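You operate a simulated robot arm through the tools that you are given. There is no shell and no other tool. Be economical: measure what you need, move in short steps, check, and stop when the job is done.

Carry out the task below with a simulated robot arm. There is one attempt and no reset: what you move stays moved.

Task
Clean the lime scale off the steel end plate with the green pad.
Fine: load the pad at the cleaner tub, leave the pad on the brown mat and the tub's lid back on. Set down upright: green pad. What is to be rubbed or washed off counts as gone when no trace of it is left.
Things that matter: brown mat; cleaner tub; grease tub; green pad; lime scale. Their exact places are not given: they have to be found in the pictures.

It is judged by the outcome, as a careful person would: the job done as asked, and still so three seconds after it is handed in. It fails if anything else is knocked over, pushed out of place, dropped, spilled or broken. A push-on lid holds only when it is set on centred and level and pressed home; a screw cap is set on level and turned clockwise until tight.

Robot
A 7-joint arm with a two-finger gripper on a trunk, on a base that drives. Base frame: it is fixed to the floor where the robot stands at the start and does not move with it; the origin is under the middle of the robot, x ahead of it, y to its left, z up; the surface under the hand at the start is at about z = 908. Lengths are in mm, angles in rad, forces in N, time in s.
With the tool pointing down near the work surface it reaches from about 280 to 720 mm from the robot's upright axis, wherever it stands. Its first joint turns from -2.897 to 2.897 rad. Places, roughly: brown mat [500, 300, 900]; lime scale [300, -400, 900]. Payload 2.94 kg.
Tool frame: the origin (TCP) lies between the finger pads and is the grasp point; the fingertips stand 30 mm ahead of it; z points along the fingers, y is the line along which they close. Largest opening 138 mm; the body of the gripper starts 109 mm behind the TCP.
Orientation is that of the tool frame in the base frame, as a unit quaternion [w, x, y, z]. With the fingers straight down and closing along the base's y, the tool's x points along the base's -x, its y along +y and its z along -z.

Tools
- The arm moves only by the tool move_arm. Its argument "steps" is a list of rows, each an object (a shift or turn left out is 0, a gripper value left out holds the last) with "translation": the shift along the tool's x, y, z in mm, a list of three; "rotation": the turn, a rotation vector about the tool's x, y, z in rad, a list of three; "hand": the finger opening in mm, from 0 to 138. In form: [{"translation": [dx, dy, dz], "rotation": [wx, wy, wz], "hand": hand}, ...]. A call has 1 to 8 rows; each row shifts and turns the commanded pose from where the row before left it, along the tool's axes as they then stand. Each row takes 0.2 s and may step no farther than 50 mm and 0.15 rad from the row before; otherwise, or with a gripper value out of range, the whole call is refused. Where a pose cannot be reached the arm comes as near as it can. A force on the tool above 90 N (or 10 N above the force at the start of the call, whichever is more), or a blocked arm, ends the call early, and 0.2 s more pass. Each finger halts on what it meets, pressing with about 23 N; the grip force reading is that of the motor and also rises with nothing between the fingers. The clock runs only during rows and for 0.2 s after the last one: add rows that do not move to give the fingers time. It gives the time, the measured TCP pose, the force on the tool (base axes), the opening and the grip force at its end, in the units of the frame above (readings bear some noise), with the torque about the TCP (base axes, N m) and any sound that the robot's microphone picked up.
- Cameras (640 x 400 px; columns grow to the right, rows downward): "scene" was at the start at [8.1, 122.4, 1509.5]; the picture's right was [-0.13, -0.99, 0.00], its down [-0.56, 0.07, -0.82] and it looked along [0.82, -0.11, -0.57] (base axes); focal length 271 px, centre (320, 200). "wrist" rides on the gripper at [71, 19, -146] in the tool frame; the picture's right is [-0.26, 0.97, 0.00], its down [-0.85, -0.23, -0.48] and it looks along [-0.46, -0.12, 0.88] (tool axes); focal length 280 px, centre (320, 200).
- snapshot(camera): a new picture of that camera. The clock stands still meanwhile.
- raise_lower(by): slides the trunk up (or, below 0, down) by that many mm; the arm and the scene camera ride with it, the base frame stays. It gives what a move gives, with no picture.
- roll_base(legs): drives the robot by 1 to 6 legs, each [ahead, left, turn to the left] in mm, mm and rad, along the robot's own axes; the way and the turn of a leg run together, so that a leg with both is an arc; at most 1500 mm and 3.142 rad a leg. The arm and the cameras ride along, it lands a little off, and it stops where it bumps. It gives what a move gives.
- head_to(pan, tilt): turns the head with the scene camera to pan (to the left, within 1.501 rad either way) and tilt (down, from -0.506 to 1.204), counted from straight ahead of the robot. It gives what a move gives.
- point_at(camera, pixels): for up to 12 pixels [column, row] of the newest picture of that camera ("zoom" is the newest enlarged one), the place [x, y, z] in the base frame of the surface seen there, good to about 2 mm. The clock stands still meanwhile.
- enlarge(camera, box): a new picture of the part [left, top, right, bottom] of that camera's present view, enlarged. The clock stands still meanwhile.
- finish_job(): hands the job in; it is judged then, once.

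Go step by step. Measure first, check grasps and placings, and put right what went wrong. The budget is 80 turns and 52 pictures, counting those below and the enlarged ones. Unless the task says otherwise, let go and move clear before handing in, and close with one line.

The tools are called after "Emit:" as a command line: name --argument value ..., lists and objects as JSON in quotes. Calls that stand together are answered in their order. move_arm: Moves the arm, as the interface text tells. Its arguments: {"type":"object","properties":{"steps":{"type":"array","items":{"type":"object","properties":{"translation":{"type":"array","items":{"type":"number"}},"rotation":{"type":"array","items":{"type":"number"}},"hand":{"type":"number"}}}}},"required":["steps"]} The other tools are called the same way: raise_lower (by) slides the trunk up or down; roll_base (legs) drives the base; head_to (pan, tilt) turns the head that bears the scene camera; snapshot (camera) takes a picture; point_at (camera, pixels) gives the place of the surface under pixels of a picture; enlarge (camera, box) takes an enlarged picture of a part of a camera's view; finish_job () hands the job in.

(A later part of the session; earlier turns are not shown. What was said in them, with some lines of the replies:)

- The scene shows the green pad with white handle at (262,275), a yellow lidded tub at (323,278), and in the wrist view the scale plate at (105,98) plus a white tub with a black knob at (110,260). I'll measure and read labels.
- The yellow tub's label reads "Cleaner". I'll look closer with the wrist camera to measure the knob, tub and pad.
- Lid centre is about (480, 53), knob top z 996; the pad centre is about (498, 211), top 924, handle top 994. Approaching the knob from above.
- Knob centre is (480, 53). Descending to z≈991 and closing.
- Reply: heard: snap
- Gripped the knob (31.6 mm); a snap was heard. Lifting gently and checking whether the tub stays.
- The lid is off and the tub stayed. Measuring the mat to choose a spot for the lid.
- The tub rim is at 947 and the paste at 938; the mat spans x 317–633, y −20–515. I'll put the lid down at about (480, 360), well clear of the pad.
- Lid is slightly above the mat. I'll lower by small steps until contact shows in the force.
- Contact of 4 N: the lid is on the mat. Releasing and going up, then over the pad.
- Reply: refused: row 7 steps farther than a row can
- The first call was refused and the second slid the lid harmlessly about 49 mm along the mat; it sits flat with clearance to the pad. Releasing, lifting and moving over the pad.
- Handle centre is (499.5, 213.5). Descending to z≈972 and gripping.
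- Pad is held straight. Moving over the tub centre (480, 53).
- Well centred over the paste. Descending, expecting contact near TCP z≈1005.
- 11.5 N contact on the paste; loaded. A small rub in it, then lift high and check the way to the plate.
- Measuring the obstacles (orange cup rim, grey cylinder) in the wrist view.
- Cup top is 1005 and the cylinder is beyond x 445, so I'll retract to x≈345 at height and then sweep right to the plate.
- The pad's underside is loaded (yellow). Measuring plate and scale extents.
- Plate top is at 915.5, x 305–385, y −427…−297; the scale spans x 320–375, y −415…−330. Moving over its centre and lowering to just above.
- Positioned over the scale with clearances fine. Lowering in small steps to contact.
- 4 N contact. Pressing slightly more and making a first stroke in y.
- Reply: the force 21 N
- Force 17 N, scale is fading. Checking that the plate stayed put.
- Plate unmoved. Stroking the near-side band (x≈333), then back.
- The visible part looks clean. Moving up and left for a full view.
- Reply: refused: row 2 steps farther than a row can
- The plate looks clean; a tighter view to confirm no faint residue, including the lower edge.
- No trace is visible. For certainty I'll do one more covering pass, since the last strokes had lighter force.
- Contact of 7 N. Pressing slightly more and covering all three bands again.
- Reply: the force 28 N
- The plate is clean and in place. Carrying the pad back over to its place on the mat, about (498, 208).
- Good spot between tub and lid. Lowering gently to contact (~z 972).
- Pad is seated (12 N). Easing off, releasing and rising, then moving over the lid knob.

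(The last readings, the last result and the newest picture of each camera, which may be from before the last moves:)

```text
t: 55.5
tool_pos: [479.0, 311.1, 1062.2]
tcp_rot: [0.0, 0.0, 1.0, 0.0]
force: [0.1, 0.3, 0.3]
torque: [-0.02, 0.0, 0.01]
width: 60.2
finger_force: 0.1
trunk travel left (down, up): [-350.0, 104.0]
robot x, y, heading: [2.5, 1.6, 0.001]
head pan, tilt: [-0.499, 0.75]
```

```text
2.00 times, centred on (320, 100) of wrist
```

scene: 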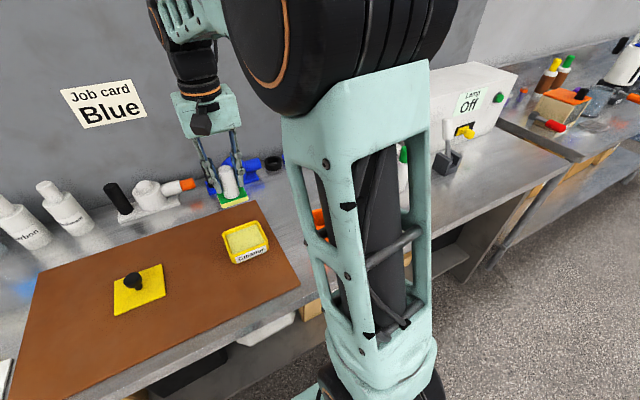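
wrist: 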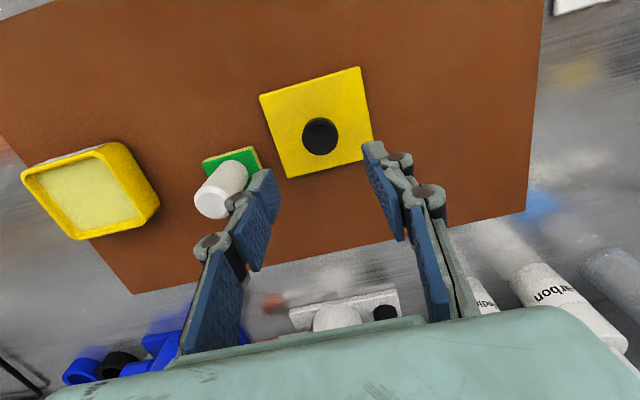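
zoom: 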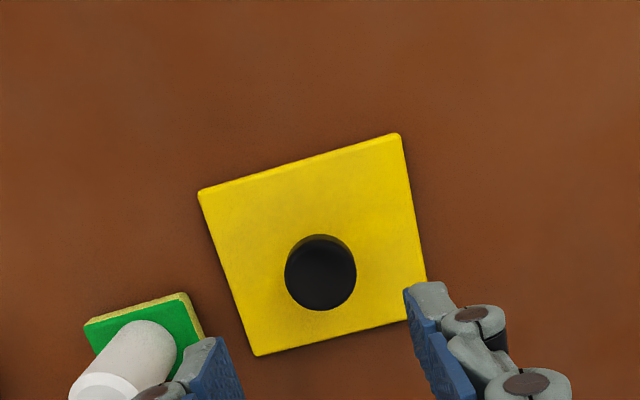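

Pad stands upright on the mat. Measuring lid orientation and knob, and the tub's rim.

Emit:
point_at --camera "zoom" --pixels '[[205, 195], [395, 139], [422, 310], [256, 350], [287, 278], [354, 275], [320, 243], [322, 308]]'

Emit:
point_at --camera "wrist" --pixels '[[24, 174], [112, 145], [136, 219], [75, 236], [36, 178], [108, 152], [125, 213], [80, 228]]'

```text
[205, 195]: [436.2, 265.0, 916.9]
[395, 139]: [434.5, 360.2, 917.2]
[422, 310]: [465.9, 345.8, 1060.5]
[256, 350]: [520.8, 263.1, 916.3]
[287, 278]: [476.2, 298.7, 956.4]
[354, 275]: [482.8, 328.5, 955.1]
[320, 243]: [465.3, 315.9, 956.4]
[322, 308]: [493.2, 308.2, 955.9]
```

```text
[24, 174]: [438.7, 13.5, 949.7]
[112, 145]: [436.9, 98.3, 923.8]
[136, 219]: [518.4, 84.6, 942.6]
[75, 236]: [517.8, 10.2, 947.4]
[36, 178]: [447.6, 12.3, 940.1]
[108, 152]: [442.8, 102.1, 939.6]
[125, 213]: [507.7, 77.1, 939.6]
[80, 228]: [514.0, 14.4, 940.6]
```

Lid is unrotated, knob at (479.5, 313). Descending to z≈953 and gripping.

Emit:
move_arm --steps '[{"translation": [0, 1, 45]}, {"translation": [0, 0, 45]}, {"translation": [0, 0, 18]}, {"hand": 20}, {"hand": 20}, {"hand": 20}, {"hand": 20}]'

Emit:
move_arm --steps '[{"translation": [0, 0, -45]}, {"translation": [0, 0, -45]}, {"translation": [0, 0, -45]}, {"translation": [0, 0, -15]}, {"translation": [0, 0, 0]}]'

```text
t: 57.1
tool_pos: [477.8, 312.4, 951.8]
tcp_rot: [0.0, 0.0, 1.0, 0.0]
force: [-1.1, -0.5, 0.0]
torque: [-0.03, -0.01, 0.01]
width: 31.4
finger_force: 23.2
trunk travel left (down, up): [-350.0, 104.0]
robot x, y, heading: [-1.7, -1.0, -0.004]
head pan, tilt: [-0.499, 0.75]
```

```text
t: 58.3
tool_pos: [479.1, 311.7, 1104.3]
tcp_rot: [0.0, 0.001, 1.0, 0.0]
force: [-0.1, 0.2, -0.3]
torque: [0.02, 0.02, 0.02]
width: 31.6
finger_force: 23.5
trunk travel left (down, up): [-350.0, 104.0]
robot x, y, heading: [-0.4, -2.2, 0.002]
head pan, tilt: [-0.499, 0.75]
```

Lid lifted. Moving back above the tub (y≈53), clear above the pad handle, then checking alignment.

Emit:
move_arm --steps '[{"translation": [0, -45, 0]}, {"translation": [0, -45, 0]}, {"translation": [0, -45, 0]}, {"translation": [0, -45, 0]}, {"translation": [0, -45, 0]}, {"translation": [0, -33, 0]}, {"translation": [0, 0, 45]}, {"translation": [0, 0, 35]}]'

Emit:
head_to --pan 0.0 --tilt 0.75

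Emit:
snapshot --camera "wrist"

Emit:
enlarge --camera "scene" --box '[280, 160, 440, 260]'

```text
t: 60.1
tool_pos: [478.8, 50.3, 1021.6]
tcp_rot: [0.0, 0.0, 1.0, 0.0]
force: [-0.3, 0.1, -0.3]
torque: [0.02, 0.02, 0.0]
width: 31.3
finger_force: 23.3
trunk travel left (down, up): [-350.0, 104.0]
robot x, y, heading: [0.7, 1.9, 0.001]
head pan, tilt: [-0.499, 0.75]
```

```text
t: 61.0
tool_pos: [478.2, 49.9, 1021.8]
tcp_rot: [0.0, 0.0, 1.0, 0.0]
force: [0.1, 0.4, -0.7]
torque: [0.0, 0.02, 0.01]
width: 31.7
finger_force: 23.1
trunk travel left (down, up): [-350.0, 104.0]
robot x, y, heading: [-1.2, -1.0, -0.0]
head pan, tilt: [0.0, 0.75]
```

```text
22 pictures are left
```

wrist: 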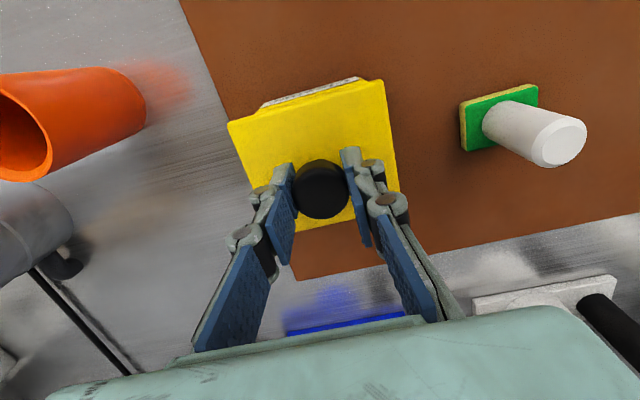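

```text
4.00 times, centred on (360, 210) of scene
```

zoom: 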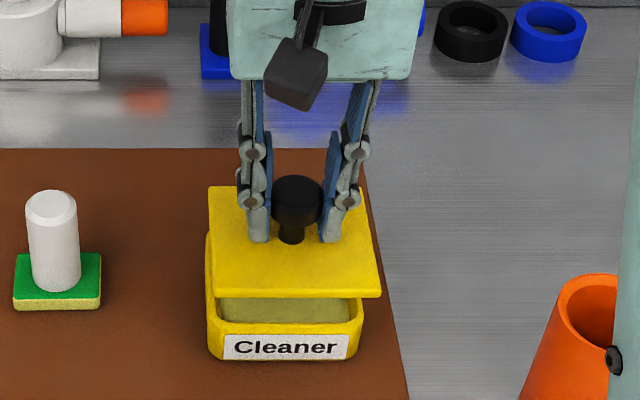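

Compared with the picture after lifting, the lid sits about 3–4 mm too far right (readings y≈50 vs ~53). Measuring lid and tub.

Emit:
point_at --camera "zoom" --pixels '[[214, 290], [377, 292], [217, 190], [210, 325], [358, 325], [217, 330], [350, 330]]'

Emit:
point_at --camera "wrist" --pixels '[[230, 124], [382, 82], [397, 186], [262, 105], [358, 79]]'

```text
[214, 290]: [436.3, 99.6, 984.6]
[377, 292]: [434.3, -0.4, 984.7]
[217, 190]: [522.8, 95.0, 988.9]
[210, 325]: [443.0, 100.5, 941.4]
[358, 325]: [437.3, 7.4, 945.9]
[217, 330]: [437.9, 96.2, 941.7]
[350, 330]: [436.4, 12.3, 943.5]
```

```text
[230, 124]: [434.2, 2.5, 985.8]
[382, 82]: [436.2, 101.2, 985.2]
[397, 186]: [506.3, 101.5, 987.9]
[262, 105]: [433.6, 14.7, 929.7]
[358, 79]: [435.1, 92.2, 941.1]
```

Shifting about +2 mm in y and +0.7 mm in x, lowering to just above the rim, then rechecking.

Emit:
move_arm --steps '[{"translation": [-0.7, 2, 10]}, {"translation": [0, 0, 10]}, {"translation": [0, 0, 0]}]'

Emit:
enlarge --camera "scene" --box '[310, 190, 406, 250]'

Emit:
enlarge --camera "wrist" --box '[210, 60, 434, 200]'

```text
t: 61.8
tool_pos: [478.5, 52.6, 1002.9]
tcp_rot: [0.0, 0.0, 1.0, 0.0]
force: [0.1, 0.2, 0.1]
torque: [-0.01, -0.01, 0.02]
width: 31.3
finger_force: 23.0
trunk travel left (down, up): [-350.0, 104.0]
robot x, y, heading: [0.0, -1.6, 0.002]
head pan, tilt: [0.0, 0.75]
```

```text
6.67 times, centred on (358, 220) of scene
```

zoom: 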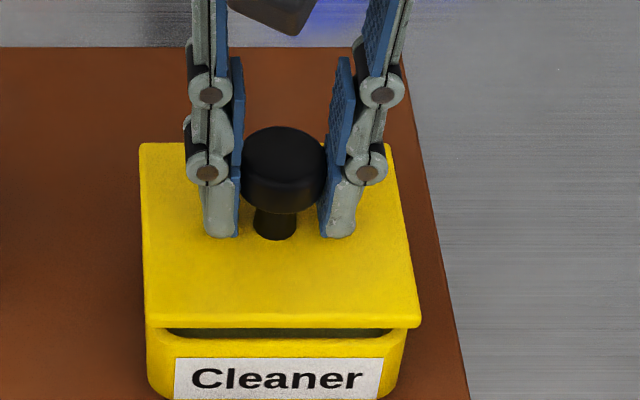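

```text
2.86 times, centred on (322, 130) of wrist
```

zoom: 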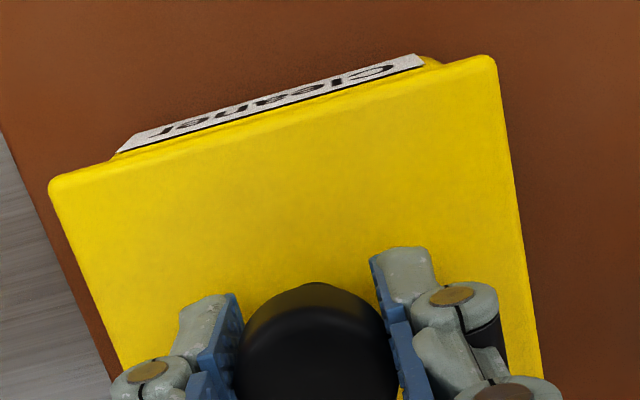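

Lid overhang looks as in the original closed picture (left ~3, right ~11 px). Checking front/back by measurement.

Emit:
point_at --camera "zoom" --pixels '[[60, 180], [300, 118], [490, 62], [515, 200], [535, 330], [100, 320], [72, 240]]'

```text
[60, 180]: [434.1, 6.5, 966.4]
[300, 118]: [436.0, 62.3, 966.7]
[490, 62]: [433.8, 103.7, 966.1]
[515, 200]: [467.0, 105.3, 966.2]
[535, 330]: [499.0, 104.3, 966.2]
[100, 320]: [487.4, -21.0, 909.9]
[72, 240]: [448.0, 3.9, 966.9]
```

Lid is ~1 mm too near the robot; correct +1 in x, then lower and press.

Emit:
move_arm --steps '[{"translation": [-1, -0.5, 3]}, {"translation": [0, 0, 3]}, {"translation": [0, 0, 1]}, {"translation": [0, 0, 1]}, {"translation": [0, 0, 0]}]'

```text
t: 63.0
tool_pos: [478.7, 54.4, 995.9]
tcp_rot: [0.0, 0.0, 1.0, 0.0]
force: [-0.9, -1.2, -0.9]
torque: [0.03, -0.02, -0.04]
width: 31.6
finger_force: 23.6
trunk travel left (down, up): [-350.0, 104.0]
robot x, y, heading: [0.5, -0.4, 0.001]
head pan, tilt: [0.0, 0.75]
```

Emit:
move_arm --steps '[{"translation": [0, 0, 1]}, {"translation": [0, 0, 1]}, {"translation": [0, 0, 1]}, {"translation": [0, 0, 0]}]'

```text
t: 64.0
tool_pos: [479.2, 53.7, 993.6]
tcp_rot: [0.0, 0.0, 1.0, 0.001]
force: [0.9, 0.4, 0.3]
torque: [-0.02, 0.0, 0.01]
width: 31.7
finger_force: 23.2
trunk travel left (down, up): [-350.0, 104.0]
robot x, y, heading: [0.8, 1.8, -0.003]
head pan, tilt: [0.0, 0.75]
```

Emit:
move_arm --steps '[{"translation": [0, 0, 1]}, {"translation": [0, 0, 1]}, {"translation": [0, 0, 0]}]'

```text
t: 64.8
tool_pos: [478.9, 53.5, 992.5]
tcp_rot: [0.002, 0.001, 1.0, 0.0]
force: [-4.3, -3.1, 16.7]
torque: [-0.06, 0.21, -0.02]
width: 31.4
finger_force: 23.1
trunk travel left (down, up): [-350.0, 104.0]
robot x, y, heading: [0.1, -0.7, -0.002]
head pan, tilt: [0.0, 0.75]
heard: snap
```

Contact at 16.7 N and a snap heard. Pressing a little further to make sure it is home.

Emit:
move_arm --steps '[{"translation": [0, 0, 1]}, {"translation": [0, 0, 1]}, {"translation": [0, 0, 0]}]'

Emit:
enlarge --camera "scene" --box '[310, 190, 406, 250]'

```text
t: 65.6
tool_pos: [478.9, 51.9, 991.1]
tcp_rot: [0.002, 0.0, 1.0, 0.0]
force: [-0.8, -7.7, 25.9]
torque: [-0.17, -0.04, -0.03]
width: 31.7
finger_force: 23.5
trunk travel left (down, up): [-350.0, 104.0]
robot x, y, heading: [0.4, -0.8, 0.0]
head pan, tilt: [0.0, 0.75]
```

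```text
6.67 times, centred on (358, 220) of scene
```

zoom: 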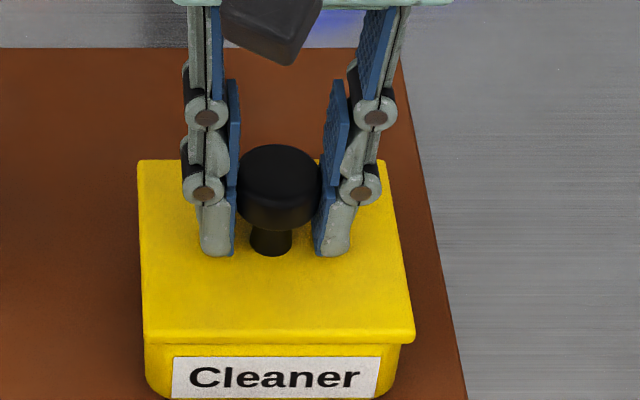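

The lid sits level and closed. Releasing, rising, closing the fingers and pressing once on top of the knob for certainty.

Emit:
move_arm --steps '[{"translation": [0, 0, -1.5]}, {"hand": 60}, {"hand": 60}, {"hand": 60}, {"translation": [0, 0, -30]}, {"translation": [0, 0, -30], "hand": 0}, {"hand": 0}, {"hand": 0}]'

Emit:
move_arm --steps '[{"translation": [0, 0, 10]}, {"translation": [0, 0, 10]}, {"translation": [0, 0, 3]}, {"translation": [0, 0, 2]}, {"translation": [0, 0, 2]}, {"translation": [0, 0, 0]}]'

```text
t: 67.4
tool_pos: [480.2, 58.0, 1051.5]
tcp_rot: [0.0, 0.0, 1.0, 0.0]
force: [-0.3, 0.2, 0.7]
torque: [-0.02, -0.01, 0.03]
width: 0.0
finger_force: 22.9
trunk travel left (down, up): [-350.0, 104.0]
robot x, y, heading: [-1.5, 0.6, -0.003]
head pan, tilt: [0.0, 0.75]
```

```text
t: 68.8
tool_pos: [479.1, 54.5, 1023.8]
tcp_rot: [0.001, 0.0, 1.0, 0.0]
force: [0.8, -0.9, -0.1]
torque: [-0.02, 0.01, 0.02]
width: 0.0
finger_force: 23.2
trunk travel left (down, up): [-350.0, 104.0]
robot x, y, heading: [3.6, -0.6, 0.006]
head pan, tilt: [0.0, 0.75]
```

Emit:
move_arm --steps '[{"translation": [0, 0, 1.5]}, {"translation": [0, 0, 1.5]}, {"translation": [0, 0, 1.5]}, {"translation": [0, 0, 0]}]'

```text
t: 69.8
tool_pos: [478.6, 54.0, 1022.1]
tcp_rot: [0.003, 0.0, 1.0, 0.0]
force: [-1.6, 1.7, 26.3]
torque: [0.01, 0.13, 0.03]
width: 5.9
finger_force: 22.9
trunk travel left (down, up): [-350.0, 104.0]
robot x, y, heading: [-2.2, 0.7, 0.005]
head pan, tilt: [0.0, 0.75]
```

Emit:
move_arm --steps '[{"translation": [0, 0, 1.5]}, {"translation": [0, 0, 0]}]'

Emit:
move_arm --steps '[{"translation": [0, 0, -20]}, {"translation": [0, 0, -45]}, {"translation": [0, 0, -45]}, {"translation": [0, 0, -45]}, {"translation": [0, 0, -45]}, {"translation": [0, 0, 0]}]'

Emit:
snapshot --camera "wrist"

Emit:
enlarge --camera "scene" --box '[260, 170, 420, 270]'

```text
t: 70.4
tool_pos: [478.8, 55.2, 1022.5]
tcp_rot: [0.006, 0.0, 1.0, 0.001]
force: [0.2, -0.2, 46.8]
torque: [0.0, 0.24, 0.03]
width: 6.0
finger_force: 22.9
trunk travel left (down, up): [-350.0, 104.0]
robot x, y, heading: [1.6, 1.0, -0.003]
head pan, tilt: [0.0, 0.75]
```

```text
t: 71.8
tool_pos: [478.6, 56.1, 1217.9]
tcp_rot: [-0.001, 0.0, 1.0, 0.0]
force: [-0.6, 0.4, -0.5]
torque: [-0.02, 0.02, 0.01]
width: 0.1
finger_force: 23.3
trunk travel left (down, up): [-350.0, 104.0]
robot x, y, heading: [4.2, -0.5, 0.002]
head pan, tilt: [0.0, 0.75]
```

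```text
17 pictures are left
```

wrist: 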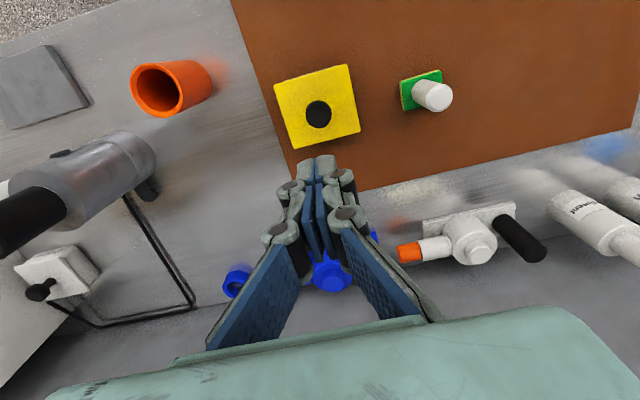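

```text
4.00 times, centred on (340, 220) of scene
```

zoom: 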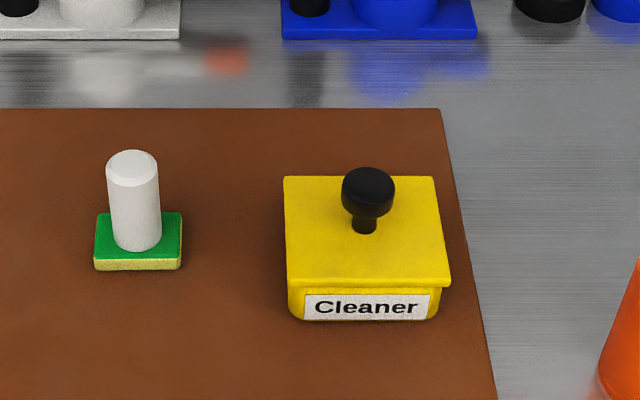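

Everything looks in place; a quick check that the lid is level at z≈957.

Emit:
point_at --camera "wrist" --pixels '[[278, 88], [346, 68], [357, 130], [297, 145], [318, 113]]'

Emit:
enlarge --camera "wrist" --box '[0, 30, 128, 110]'

```text
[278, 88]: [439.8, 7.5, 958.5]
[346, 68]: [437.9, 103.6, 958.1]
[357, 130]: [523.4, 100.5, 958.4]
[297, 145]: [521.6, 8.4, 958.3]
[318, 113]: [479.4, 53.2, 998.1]
```

```text
5.00 times, centred on (64, 70) of wrist
```

zoom: 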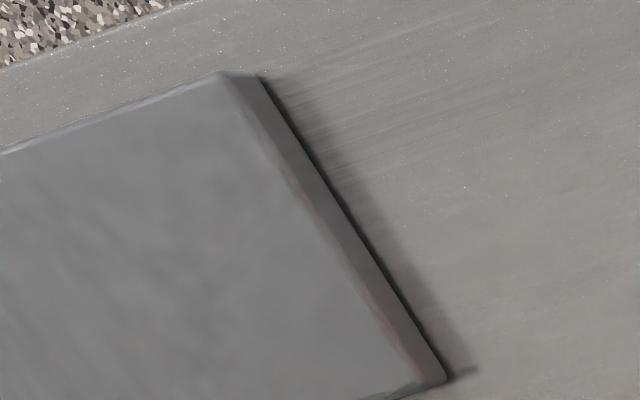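

Lid is level, but reads ~1 mm higher than at the start; comparing with mat and handle for a systematic offset.

Emit:
point_at --camera "wrist" --pixels '[[380, 60], [385, 130], [290, 50], [500, 60], [320, 75], [300, 100], [340, 100], [345, 120]]'

Emit:
point_at --camera "scene" --pixels '[[340, 220], [365, 220], [340, 238], [365, 238], [300, 260], [340, 270]]'

```text
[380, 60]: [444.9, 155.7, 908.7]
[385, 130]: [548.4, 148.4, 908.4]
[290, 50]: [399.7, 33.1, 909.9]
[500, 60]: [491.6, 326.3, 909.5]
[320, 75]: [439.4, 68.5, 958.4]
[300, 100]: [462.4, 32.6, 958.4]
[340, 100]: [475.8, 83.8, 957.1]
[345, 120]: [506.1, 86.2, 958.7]
```

```text
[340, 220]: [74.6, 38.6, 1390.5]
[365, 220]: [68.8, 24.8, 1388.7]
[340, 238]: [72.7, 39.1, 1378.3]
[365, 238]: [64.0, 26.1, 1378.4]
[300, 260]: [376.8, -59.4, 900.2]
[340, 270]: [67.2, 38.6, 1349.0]
```

The mat reads about 1 mm higher here too, so I put the lid's extra millimetre down to measurement offset. It snapped on, is level and took a 47 N press without moving. The plate shows no scale, the pad stands upright on the mat, and the gripper is clear, so I'm handing in.

Emit:
finish_job

```text
The job is handed in.
```

The lime scale is off the steel end plate with no trace visible, the green pad stands upright on the brown mat, and the cleaner tub's lid is back on and pressed home.
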